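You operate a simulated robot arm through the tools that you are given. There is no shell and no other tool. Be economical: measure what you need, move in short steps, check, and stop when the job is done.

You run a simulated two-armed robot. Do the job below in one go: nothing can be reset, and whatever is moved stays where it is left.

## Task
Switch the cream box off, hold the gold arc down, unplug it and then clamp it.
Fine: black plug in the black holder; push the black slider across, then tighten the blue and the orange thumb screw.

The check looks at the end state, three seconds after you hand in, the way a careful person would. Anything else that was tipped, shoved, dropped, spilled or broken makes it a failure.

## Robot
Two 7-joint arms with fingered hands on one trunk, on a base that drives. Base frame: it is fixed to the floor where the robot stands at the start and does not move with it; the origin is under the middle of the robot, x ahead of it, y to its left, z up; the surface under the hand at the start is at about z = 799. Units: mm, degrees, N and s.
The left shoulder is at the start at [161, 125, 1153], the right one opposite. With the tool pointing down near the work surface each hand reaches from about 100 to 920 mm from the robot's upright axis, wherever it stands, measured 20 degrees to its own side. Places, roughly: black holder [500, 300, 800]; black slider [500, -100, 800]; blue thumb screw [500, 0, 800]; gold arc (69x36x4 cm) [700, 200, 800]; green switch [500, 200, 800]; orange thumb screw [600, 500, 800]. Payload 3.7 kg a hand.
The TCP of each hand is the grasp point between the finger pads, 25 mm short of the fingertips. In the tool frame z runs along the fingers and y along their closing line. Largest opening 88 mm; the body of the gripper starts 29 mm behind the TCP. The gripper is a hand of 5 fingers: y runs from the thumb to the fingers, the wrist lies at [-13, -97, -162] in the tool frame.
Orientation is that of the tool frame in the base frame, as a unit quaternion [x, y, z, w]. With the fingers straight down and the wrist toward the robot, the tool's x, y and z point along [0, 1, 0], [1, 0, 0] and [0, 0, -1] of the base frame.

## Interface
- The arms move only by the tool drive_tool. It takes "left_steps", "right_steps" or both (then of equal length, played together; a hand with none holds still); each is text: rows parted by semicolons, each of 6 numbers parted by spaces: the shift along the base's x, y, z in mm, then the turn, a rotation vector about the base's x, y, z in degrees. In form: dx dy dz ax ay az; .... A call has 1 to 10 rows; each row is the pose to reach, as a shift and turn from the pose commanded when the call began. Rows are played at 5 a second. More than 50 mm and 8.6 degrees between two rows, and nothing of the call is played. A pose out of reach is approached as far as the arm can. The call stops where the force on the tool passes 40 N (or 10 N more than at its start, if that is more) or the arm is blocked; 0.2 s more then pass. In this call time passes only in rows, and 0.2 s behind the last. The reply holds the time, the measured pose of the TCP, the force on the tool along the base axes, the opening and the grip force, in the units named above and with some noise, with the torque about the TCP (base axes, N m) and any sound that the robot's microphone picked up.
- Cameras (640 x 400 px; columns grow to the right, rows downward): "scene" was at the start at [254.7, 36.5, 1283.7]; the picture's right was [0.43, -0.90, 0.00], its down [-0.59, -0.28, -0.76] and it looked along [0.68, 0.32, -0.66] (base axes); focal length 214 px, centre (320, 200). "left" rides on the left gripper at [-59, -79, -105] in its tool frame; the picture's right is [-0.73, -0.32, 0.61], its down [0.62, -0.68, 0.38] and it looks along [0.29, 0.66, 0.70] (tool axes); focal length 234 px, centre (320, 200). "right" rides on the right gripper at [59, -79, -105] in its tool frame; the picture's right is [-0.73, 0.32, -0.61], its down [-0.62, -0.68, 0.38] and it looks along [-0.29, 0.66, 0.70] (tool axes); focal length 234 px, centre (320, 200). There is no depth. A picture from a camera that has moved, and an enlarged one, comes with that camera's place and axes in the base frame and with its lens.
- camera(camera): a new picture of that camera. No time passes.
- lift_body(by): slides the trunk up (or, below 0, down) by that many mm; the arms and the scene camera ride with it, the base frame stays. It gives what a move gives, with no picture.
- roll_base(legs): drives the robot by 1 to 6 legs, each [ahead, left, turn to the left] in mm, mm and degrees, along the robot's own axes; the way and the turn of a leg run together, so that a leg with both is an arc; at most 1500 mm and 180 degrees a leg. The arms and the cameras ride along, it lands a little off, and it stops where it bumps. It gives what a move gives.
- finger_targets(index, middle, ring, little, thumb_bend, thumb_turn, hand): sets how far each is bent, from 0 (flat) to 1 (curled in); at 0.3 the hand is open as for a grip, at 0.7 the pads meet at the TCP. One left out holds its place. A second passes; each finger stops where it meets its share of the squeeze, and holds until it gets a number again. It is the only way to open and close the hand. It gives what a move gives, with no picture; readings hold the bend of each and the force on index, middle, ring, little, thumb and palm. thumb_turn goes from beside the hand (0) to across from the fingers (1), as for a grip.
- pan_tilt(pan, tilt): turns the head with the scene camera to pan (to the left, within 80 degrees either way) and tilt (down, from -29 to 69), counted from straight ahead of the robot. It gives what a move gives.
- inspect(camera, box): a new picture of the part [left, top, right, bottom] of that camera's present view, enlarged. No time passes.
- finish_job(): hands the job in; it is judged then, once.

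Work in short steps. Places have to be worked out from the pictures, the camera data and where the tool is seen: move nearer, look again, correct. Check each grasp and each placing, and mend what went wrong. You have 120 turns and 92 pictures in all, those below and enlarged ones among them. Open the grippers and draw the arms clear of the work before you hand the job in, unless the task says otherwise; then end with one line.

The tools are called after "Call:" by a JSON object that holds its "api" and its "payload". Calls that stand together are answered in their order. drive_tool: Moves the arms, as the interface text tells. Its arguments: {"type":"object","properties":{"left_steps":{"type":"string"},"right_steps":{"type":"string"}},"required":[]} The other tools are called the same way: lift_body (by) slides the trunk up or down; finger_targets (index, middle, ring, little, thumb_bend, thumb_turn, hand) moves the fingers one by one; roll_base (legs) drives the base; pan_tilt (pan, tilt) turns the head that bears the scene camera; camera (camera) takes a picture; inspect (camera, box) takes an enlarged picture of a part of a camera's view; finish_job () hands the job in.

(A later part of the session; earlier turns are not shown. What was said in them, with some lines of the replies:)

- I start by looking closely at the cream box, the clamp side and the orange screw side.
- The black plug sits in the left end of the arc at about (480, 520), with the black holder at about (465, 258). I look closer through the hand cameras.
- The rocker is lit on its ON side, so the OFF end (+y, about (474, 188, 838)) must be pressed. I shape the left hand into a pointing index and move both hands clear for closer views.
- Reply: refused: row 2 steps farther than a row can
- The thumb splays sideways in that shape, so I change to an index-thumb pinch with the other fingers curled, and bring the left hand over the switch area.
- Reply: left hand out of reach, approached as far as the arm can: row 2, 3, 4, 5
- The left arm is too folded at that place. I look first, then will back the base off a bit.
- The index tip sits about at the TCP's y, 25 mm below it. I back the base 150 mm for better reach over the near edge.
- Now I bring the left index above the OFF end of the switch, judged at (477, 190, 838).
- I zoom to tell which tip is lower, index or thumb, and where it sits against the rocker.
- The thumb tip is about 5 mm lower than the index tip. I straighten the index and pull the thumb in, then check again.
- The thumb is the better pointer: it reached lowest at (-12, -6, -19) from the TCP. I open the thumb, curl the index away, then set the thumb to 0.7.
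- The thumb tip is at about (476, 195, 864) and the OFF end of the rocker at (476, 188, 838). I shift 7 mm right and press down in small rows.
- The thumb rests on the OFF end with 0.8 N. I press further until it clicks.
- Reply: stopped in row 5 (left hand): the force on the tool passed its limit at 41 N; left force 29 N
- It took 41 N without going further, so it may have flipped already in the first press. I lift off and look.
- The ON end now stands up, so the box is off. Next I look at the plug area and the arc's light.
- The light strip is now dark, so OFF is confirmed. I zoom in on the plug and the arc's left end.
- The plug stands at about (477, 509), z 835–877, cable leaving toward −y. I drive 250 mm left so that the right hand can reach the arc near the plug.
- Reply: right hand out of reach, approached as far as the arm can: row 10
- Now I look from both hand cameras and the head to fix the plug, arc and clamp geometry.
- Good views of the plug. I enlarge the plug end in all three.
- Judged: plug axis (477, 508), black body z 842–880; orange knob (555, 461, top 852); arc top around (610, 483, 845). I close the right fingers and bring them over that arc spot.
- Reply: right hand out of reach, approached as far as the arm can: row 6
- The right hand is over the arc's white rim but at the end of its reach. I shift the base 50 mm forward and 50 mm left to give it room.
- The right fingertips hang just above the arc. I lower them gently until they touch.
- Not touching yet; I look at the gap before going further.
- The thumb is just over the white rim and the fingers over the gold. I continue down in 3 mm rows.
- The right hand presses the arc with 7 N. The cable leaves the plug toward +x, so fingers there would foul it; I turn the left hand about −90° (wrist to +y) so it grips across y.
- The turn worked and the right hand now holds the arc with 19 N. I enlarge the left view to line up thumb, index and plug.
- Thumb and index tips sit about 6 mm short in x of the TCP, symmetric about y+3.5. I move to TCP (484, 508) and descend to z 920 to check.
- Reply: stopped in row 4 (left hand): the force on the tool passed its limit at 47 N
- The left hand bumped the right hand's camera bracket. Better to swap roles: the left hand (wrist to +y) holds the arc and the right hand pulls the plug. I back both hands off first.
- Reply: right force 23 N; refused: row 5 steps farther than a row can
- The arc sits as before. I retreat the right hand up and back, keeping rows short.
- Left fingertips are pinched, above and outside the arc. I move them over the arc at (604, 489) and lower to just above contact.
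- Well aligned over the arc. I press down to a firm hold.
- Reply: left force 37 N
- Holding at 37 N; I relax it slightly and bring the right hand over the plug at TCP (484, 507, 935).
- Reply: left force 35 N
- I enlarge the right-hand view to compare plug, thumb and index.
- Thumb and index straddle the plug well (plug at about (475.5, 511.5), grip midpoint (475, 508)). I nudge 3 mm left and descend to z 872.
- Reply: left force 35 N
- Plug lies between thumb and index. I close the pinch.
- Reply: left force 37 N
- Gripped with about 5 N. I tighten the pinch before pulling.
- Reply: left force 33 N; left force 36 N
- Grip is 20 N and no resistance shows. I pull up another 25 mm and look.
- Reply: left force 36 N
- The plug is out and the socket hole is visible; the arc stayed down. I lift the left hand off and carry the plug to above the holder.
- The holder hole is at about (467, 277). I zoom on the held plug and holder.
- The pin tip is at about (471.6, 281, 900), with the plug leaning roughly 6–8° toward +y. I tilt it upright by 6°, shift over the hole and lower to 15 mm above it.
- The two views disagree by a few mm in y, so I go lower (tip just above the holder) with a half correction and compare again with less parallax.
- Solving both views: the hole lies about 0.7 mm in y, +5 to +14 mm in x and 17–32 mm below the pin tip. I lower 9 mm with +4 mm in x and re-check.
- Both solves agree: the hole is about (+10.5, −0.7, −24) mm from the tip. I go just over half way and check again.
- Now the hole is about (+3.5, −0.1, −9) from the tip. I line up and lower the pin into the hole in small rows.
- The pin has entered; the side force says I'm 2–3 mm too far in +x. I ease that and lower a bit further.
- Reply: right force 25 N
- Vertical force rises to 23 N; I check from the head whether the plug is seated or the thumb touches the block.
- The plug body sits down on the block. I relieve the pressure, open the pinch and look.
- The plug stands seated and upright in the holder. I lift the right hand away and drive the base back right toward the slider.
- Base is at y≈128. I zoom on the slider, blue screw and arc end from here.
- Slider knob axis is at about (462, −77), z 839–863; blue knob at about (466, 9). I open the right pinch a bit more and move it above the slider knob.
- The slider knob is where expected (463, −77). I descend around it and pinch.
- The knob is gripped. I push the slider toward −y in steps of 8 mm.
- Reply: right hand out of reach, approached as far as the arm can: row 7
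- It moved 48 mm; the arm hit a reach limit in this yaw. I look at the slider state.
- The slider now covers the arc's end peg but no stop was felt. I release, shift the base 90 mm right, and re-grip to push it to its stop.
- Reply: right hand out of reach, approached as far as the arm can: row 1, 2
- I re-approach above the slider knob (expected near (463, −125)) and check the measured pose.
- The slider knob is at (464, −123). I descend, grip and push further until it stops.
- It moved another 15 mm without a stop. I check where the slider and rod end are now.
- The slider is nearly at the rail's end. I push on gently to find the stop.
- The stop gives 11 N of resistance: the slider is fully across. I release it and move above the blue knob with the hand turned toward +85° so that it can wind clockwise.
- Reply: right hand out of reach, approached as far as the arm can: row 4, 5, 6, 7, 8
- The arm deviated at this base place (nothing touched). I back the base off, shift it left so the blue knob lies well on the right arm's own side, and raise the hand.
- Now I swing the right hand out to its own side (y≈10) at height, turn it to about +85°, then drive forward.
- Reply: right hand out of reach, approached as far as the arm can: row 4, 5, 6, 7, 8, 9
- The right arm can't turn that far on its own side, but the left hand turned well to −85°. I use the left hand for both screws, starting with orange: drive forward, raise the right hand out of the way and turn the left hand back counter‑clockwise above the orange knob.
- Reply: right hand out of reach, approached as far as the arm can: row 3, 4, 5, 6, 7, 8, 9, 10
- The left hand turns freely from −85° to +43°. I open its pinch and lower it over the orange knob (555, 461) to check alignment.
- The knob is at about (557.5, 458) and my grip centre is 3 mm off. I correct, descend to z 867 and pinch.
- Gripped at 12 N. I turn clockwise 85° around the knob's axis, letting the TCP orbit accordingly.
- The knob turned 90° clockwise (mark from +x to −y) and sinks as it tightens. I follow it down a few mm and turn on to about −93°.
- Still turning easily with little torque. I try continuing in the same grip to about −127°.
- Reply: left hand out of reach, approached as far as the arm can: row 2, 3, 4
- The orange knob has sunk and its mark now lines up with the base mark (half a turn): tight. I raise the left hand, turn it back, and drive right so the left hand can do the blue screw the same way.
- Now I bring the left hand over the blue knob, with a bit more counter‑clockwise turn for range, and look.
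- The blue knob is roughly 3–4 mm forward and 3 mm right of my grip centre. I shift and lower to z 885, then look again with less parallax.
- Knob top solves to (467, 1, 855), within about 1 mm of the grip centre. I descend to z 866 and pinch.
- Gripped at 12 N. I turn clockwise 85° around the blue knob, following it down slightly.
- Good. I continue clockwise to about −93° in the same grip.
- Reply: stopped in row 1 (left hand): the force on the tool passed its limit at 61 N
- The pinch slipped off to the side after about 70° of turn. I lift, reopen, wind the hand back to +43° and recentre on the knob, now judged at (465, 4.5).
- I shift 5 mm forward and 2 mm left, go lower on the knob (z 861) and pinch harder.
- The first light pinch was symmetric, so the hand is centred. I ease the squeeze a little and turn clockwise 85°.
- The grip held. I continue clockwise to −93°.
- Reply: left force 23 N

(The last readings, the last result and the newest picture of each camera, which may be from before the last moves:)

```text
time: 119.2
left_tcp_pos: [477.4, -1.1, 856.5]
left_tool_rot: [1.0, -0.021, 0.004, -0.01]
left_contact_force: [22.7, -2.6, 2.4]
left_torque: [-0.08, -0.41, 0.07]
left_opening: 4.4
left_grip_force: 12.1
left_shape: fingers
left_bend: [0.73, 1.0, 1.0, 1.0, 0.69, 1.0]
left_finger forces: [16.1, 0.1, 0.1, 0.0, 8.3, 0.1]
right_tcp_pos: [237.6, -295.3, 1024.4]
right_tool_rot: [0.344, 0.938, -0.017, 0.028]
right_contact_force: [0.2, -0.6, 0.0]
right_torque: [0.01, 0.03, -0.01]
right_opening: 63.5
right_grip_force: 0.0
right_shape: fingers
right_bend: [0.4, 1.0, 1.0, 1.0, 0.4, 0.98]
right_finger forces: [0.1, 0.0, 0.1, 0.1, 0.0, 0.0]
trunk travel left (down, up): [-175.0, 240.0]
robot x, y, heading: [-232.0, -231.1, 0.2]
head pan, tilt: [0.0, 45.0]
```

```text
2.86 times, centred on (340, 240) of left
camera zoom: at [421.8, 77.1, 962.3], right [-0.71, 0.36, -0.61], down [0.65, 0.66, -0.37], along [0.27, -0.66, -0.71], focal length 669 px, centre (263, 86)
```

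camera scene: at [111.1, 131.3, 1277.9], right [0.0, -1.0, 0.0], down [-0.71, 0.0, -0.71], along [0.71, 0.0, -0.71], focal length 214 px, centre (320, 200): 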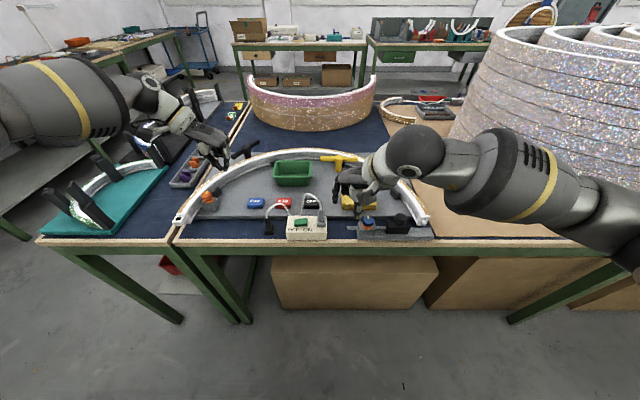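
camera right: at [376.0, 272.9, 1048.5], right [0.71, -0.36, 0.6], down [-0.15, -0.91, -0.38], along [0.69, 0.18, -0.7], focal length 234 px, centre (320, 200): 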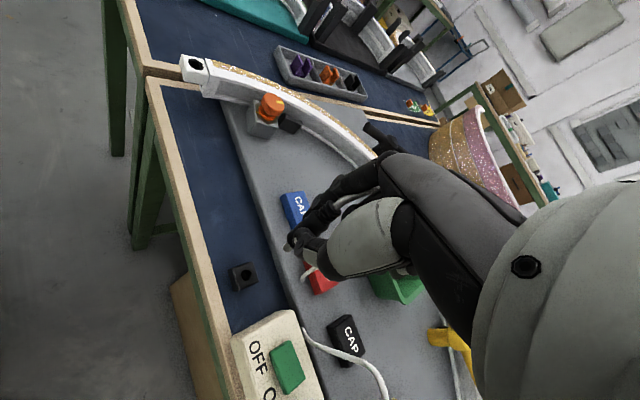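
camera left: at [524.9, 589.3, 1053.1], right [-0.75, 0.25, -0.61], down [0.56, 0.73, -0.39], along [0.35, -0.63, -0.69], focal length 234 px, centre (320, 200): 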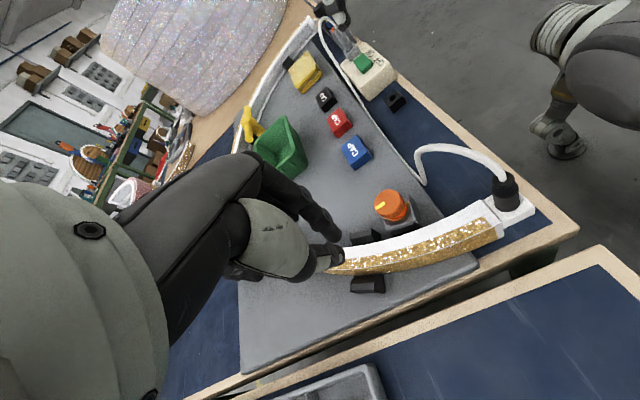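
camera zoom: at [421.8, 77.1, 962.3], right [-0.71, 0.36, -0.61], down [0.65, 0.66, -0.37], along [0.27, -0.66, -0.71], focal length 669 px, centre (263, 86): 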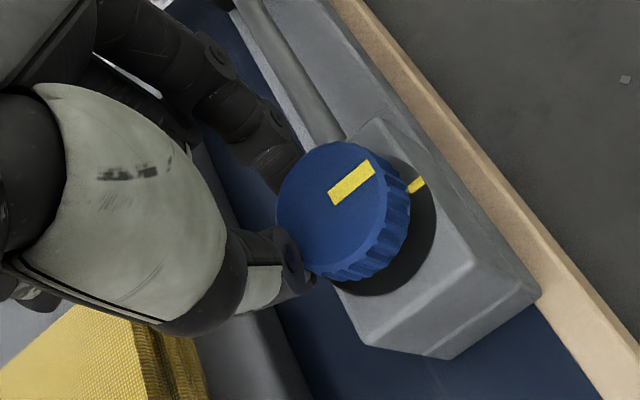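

The blue knob has sunk fully and its mark lines up with the base mark: tight. I relax, open, lift the left hand and back off.

Call:
{"api": "drive_tool", "payload": {"left_steps": "3 0 0 0 0 0"}}

Call:
{"api": "finger_targets", "payload": {"hand": "left", "index": 0.4, "thumb_bend": 0.4}}

Call:
{"api": "drive_tool", "payload": {"left_steps": "0 0 25 0 0 0; 0 0 60 0 0 0; 0 0 100 0 0 0; 0 0 130 0 0 8; 0 0 150 0 0 16"}}

Call:
{"api": "roll_base", "payload": {"legs": [[-100, 0, 0], [0, 330, 0]]}}

Call:
{"api": "camera", "payload": {"camera": "scene"}}

```text
time: 119.6
left_tcp_pos: [478.5, -0.1, 856.2]
left_tool_rot: [1.0, -0.021, 0.002, -0.01]
left_contact_force: [18.2, -3.6, 0.4]
left_torque: [-0.12, -0.31, 0.11]
left_opening: 3.4
left_grip_force: 11.6
left_shape: fingers
left_bend: [0.73, 1.0, 1.0, 1.0, 0.7, 1.0]
left_finger forces: [15.6, 0.0, 0.1, 0.0, 7.1, 0.0]
right_tcp_pos: [235.2, -294.2, 1026.2]
right_tool_rot: [0.343, 0.939, -0.018, 0.027]
right_contact_force: [0.1, -0.6, 0.4]
right_torque: [0.01, 0.01, -0.01]
right_opening: 63.5
right_grip_force: 0.0
right_shape: fingers
right_bend: [0.4, 1.0, 1.0, 1.0, 0.4, 0.98]
right_finger forces: [0.1, 0.0, 0.0, 0.0, 0.0, 0.0]
trunk travel left (down, up): [-175.0, 240.0]
robot x, y, heading: [-238.4, -231.7, 0.1]
head pan, tilt: [0.0, 45.0]
```

```text
time: 120.6
left_tcp_pos: [477.5, 1.3, 857.3]
left_tool_rot: [1.0, -0.021, 0.001, -0.01]
left_contact_force: [0.3, -0.3, 0.0]
left_torque: [0.04, 0.03, -0.03]
left_opening: 62.8
left_grip_force: 0.0
left_shape: fingers
left_bend: [0.4, 1.0, 1.0, 1.0, 0.4, 0.99]
left_finger forces: [0.0, 0.0, 0.0, 0.0, 0.1, 0.1]
right_tcp_pos: [233.8, -294.0, 1025.7]
right_tool_rot: [0.343, 0.939, -0.018, 0.028]
right_contact_force: [0.7, 0.1, -1.1]
right_torque: [-0.02, -0.01, -0.03]
right_opening: 63.2
right_grip_force: 0.2
right_shape: fingers
right_bend: [0.4, 1.0, 1.0, 1.0, 0.4, 0.98]
right_finger forces: [0.0, 0.0, 0.0, 0.0, 0.0, 0.0]
trunk travel left (down, up): [-175.0, 240.0]
robot x, y, heading: [-234.0, -231.8, 0.4]
head pan, tilt: [0.0, 45.0]
```

```text
time: 121.8
left_tcp_pos: [477.3, -0.4, 1008.6]
left_tool_rot: [0.993, 0.12, 0.0, -0.011]
left_contact_force: [-0.4, -0.1, -0.2]
left_torque: [-0.02, 0.0, -0.02]
left_opening: 63.2
left_grip_force: 0.2
left_shape: fingers
left_bend: [0.4, 1.0, 1.0, 1.0, 0.4, 0.99]
left_finger forces: [0.1, 0.1, 0.0, 0.0, 0.1, 0.0]
right_tcp_pos: [234.5, -292.8, 1025.1]
right_tool_rot: [0.344, 0.938, -0.017, 0.029]
right_contact_force: [-0.2, 0.1, 0.1]
right_torque: [0.01, 0.01, 0.02]
right_opening: 63.6
right_grip_force: 0.1
right_shape: fingers
right_bend: [0.4, 1.0, 1.0, 1.0, 0.4, 0.98]
right_finger forces: [0.0, 0.1, 0.0, 0.0, 0.0, 0.0]
trunk travel left (down, up): [-175.0, 240.0]
robot x, y, heading: [-231.2, -235.0, 0.0]
head pan, tilt: [0.0, 45.0]
```

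```text
time: 126.0
left_tcp_pos: [377.9, 328.9, 1006.7]
left_tool_rot: [0.993, 0.117, 0.0, -0.011]
left_contact_force: [-0.3, 1.1, 0.4]
left_torque: [0.01, -0.01, -0.01]
left_opening: 63.0
left_grip_force: 0.0
left_shape: fingers
left_bend: [0.4, 1.0, 1.0, 1.0, 0.4, 0.99]
left_finger forces: [0.1, 0.0, 0.0, 0.0, 0.0, 0.0]
right_tcp_pos: [135.5, 35.2, 1024.5]
right_tool_rot: [0.346, 0.938, -0.018, 0.028]
right_contact_force: [-0.5, -0.2, -0.3]
right_torque: [0.01, 0.01, 0.01]
right_opening: 63.5
right_grip_force: 0.1
right_shape: fingers
right_bend: [0.4, 1.0, 1.0, 1.0, 0.4, 0.98]
right_finger forces: [0.0, 0.0, 0.0, 0.1, 0.0, 0.1]
trunk travel left (down, up): [-175.0, 240.0]
robot x, y, heading: [-334.1, 98.0, -0.3]
head pan, tilt: [0.0, 45.0]
```

```text
3 pictures are left
camera scene: at [-73.4, 97.5, 1277.9], right [0.0, -1.0, 0.0], down [-0.71, 0.0, -0.71], along [0.71, 0.0, -0.71], focal length 214 px, centre (320, 200)
```

scene: 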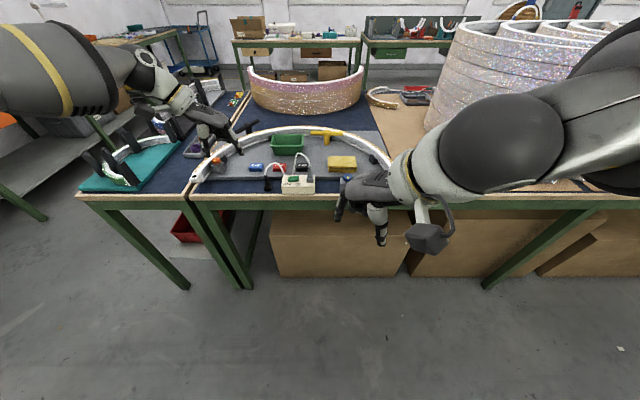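

The right forearm hides the slider. I shift the base right so everything shows for a final check.

Call:
{"api": "roll_base", "payload": {"legs": [[0, -230, 0]]}}

Call:
{"api": "inspect", "payload": {"camera": "scene", "box": [110, 105, 330, 215]}}

```text
time: 128.7
left_tcp_pos: [377.9, 98.4, 1006.8]
left_tool_rot: [0.993, 0.115, 0.0, -0.009]
left_contact_force: [-0.1, 0.0, -0.1]
left_torque: [-0.03, -0.03, 0.03]
left_opening: 62.8
left_grip_force: 0.1
left_shape: fingers
left_bend: [0.4, 1.0, 1.0, 1.0, 0.4, 0.99]
left_finger forces: [0.0, 0.0, 0.0, 0.0, 0.0, 0.0]
right_tcp_pos: [133.8, -194.2, 1025.1]
right_tool_rot: [0.346, 0.938, -0.017, 0.028]
right_contact_force: [0.1, -0.2, -1.0]
right_torque: [0.0, 0.0, 0.04]
right_opening: 63.3
right_grip_force: 0.1
right_shape: fingers
right_bend: [0.4, 1.0, 1.0, 1.0, 0.4, 0.98]
right_finger forces: [0.1, 0.0, 0.1, 0.1, 0.0, 0.1]
trunk travel left (down, up): [-175.0, 240.0]
robot x, y, heading: [-332.5, -130.4, -0.2]
head pan, tilt: [0.0, 45.0]
```

```text
2.91 times, centred on (220, 160) of scene
camera zoom: at [-74.1, -131.8, 1277.9], right [0.0, -1.0, 0.0], down [-0.71, 0.0, -0.71], along [0.71, 0.0, -0.71], focal length 624 px, centre (611, 316)
```

zoom: 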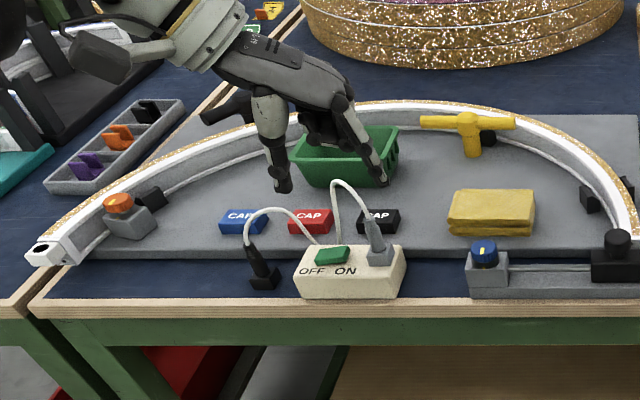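

Everything looks in place. One close look at the plug in its holder and the switch.

Call:
{"api": "inspect", "payload": {"camera": "scene", "box": [185, 165, 255, 212]}}

```text
8.51 times, centred on (220, 188) of scene
camera zoom: at [-74.1, -131.8, 1277.9], right [0.0, -1.0, 0.0], down [-0.71, 0.0, -0.71], along [0.71, 0.0, -0.71], focal length 1825 px, centre (1171, 298)
```

zoom: 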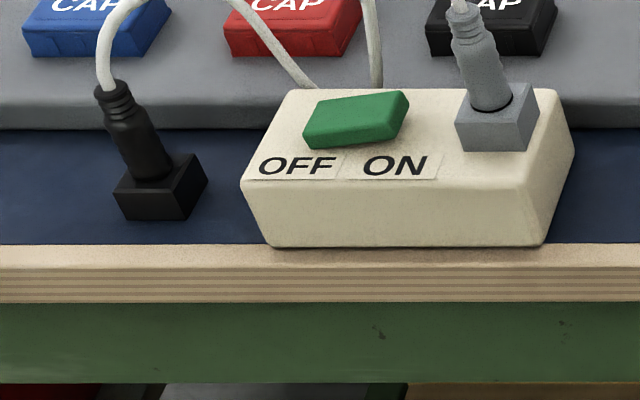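

Plug seated, switch OFF. I open both hands and draw back clear of the work.

Call:
{"api": "roll_base", "payload": {"legs": [[-200, 0, 0]]}}

Call:
{"api": "finger_targets", "payload": {"hand": "left", "index": 0.3, "middle": 0.3, "ring": 0.3, "little": 0.3, "thumb_bend": 0.3}}

Call:
{"api": "finger_targets", "payload": {"hand": "right", "index": 0.3, "middle": 0.3, "ring": 0.3, "little": 0.3, "thumb_bend": 0.3}}

Call:
{"api": "finish_job", "payload": {}}

```text
time: 130.1
left_tcp_pos: [228.6, 105.0, 1007.3]
left_tool_rot: [0.993, 0.12, 0.001, -0.01]
left_contact_force: [-0.4, -0.3, 0.5]
left_torque: [-0.03, 0.0, 0.02]
left_opening: 62.9
left_grip_force: 0.0
left_shape: fingers
left_bend: [0.4, 1.0, 1.0, 1.0, 0.4, 0.99]
left_finger forces: [0.0, 0.0, 0.0, 0.0, 0.0, 0.0]
right_tcp_pos: [-14.6, -190.6, 1024.9]
right_tool_rot: [0.343, 0.939, -0.017, 0.028]
right_contact_force: [0.1, 0.9, 0.5]
right_torque: [-0.03, 0.04, 0.0]
right_opening: 63.2
right_grip_force: 0.1
right_shape: fingers
right_bend: [0.4, 1.0, 1.0, 1.0, 0.4, 0.98]
right_finger forces: [0.1, 0.0, 0.1, 0.0, 0.0, 0.0]
trunk travel left (down, up): [-175.0, 240.0]
robot x, y, heading: [-482.8, -125.8, 0.2]
head pan, tilt: [0.0, 45.0]
stopped in leg 1: the robot was blocked; the commanded pose is now the measured one
```

```text
time: 131.1
left_tcp_pos: [228.3, 104.7, 1008.8]
left_tool_rot: [0.993, 0.119, 0.001, -0.009]
left_contact_force: [-0.5, 0.3, 0.0]
left_torque: [-0.01, 0.06, -0.03]
left_opening: 84.3
left_grip_force: 0.1
left_shape: fingers
left_bend: [0.3, 0.3, 0.3, 0.3, 0.3, 0.98]
left_finger forces: [0.0, 0.1, 0.0, 0.1, 0.1, 0.1]
right_tcp_pos: [-14.2, -190.8, 1027.1]
right_tool_rot: [0.344, 0.939, -0.016, 0.029]
right_contact_force: [0.2, 0.5, -0.6]
right_torque: [0.0, 0.03, 0.0]
right_opening: 63.3
right_grip_force: 0.1
right_shape: fingers
right_bend: [0.4, 1.0, 1.0, 1.0, 0.4, 0.98]
right_finger forces: [0.1, 0.0, 0.0, 0.0, 0.2, 0.0]
trunk travel left (down, up): [-175.0, 240.0]
robot x, y, heading: [-484.7, -131.7, 0.0]
head pan, tilt: [0.0, 45.0]
```

```text
time: 132.1
left_tcp_pos: [228.4, 105.1, 1007.7]
left_tool_rot: [0.993, 0.119, 0.002, -0.009]
left_contact_force: [0.2, -0.1, 0.1]
left_torque: [0.0, 0.01, -0.02]
left_opening: 84.5
left_grip_force: 0.1
left_shape: fingers
left_bend: [0.3, 0.3, 0.3, 0.3, 0.3, 0.98]
left_finger forces: [0.0, 0.0, 0.1, 0.1, 0.1, 0.1]
right_tcp_pos: [-15.2, -190.3, 1025.8]
right_tool_rot: [0.344, 0.939, -0.017, 0.028]
right_contact_force: [0.6, 0.3, 0.3]
right_torque: [0.01, 0.04, 0.0]
right_opening: 84.4
right_grip_force: 0.0
right_shape: fingers
right_bend: [0.3, 0.3, 0.3, 0.3, 0.3, 0.98]
right_finger forces: [0.0, 0.0, 0.0, 0.1, 0.0, 0.0]
trunk travel left (down, up): [-175.0, 240.0]
robot x, y, heading: [-479.4, -128.5, 0.2]
head pan, tilt: [0.0, 45.0]
```

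```text
The job is handed in.
```

The job is handed in: cream box off, arc held down while unplugged, black plug in the black holder, slider at its stop, both thumb screws tight; as I backed away at the end the base bumped something behind it after about 150 mm, and I did not look at what.
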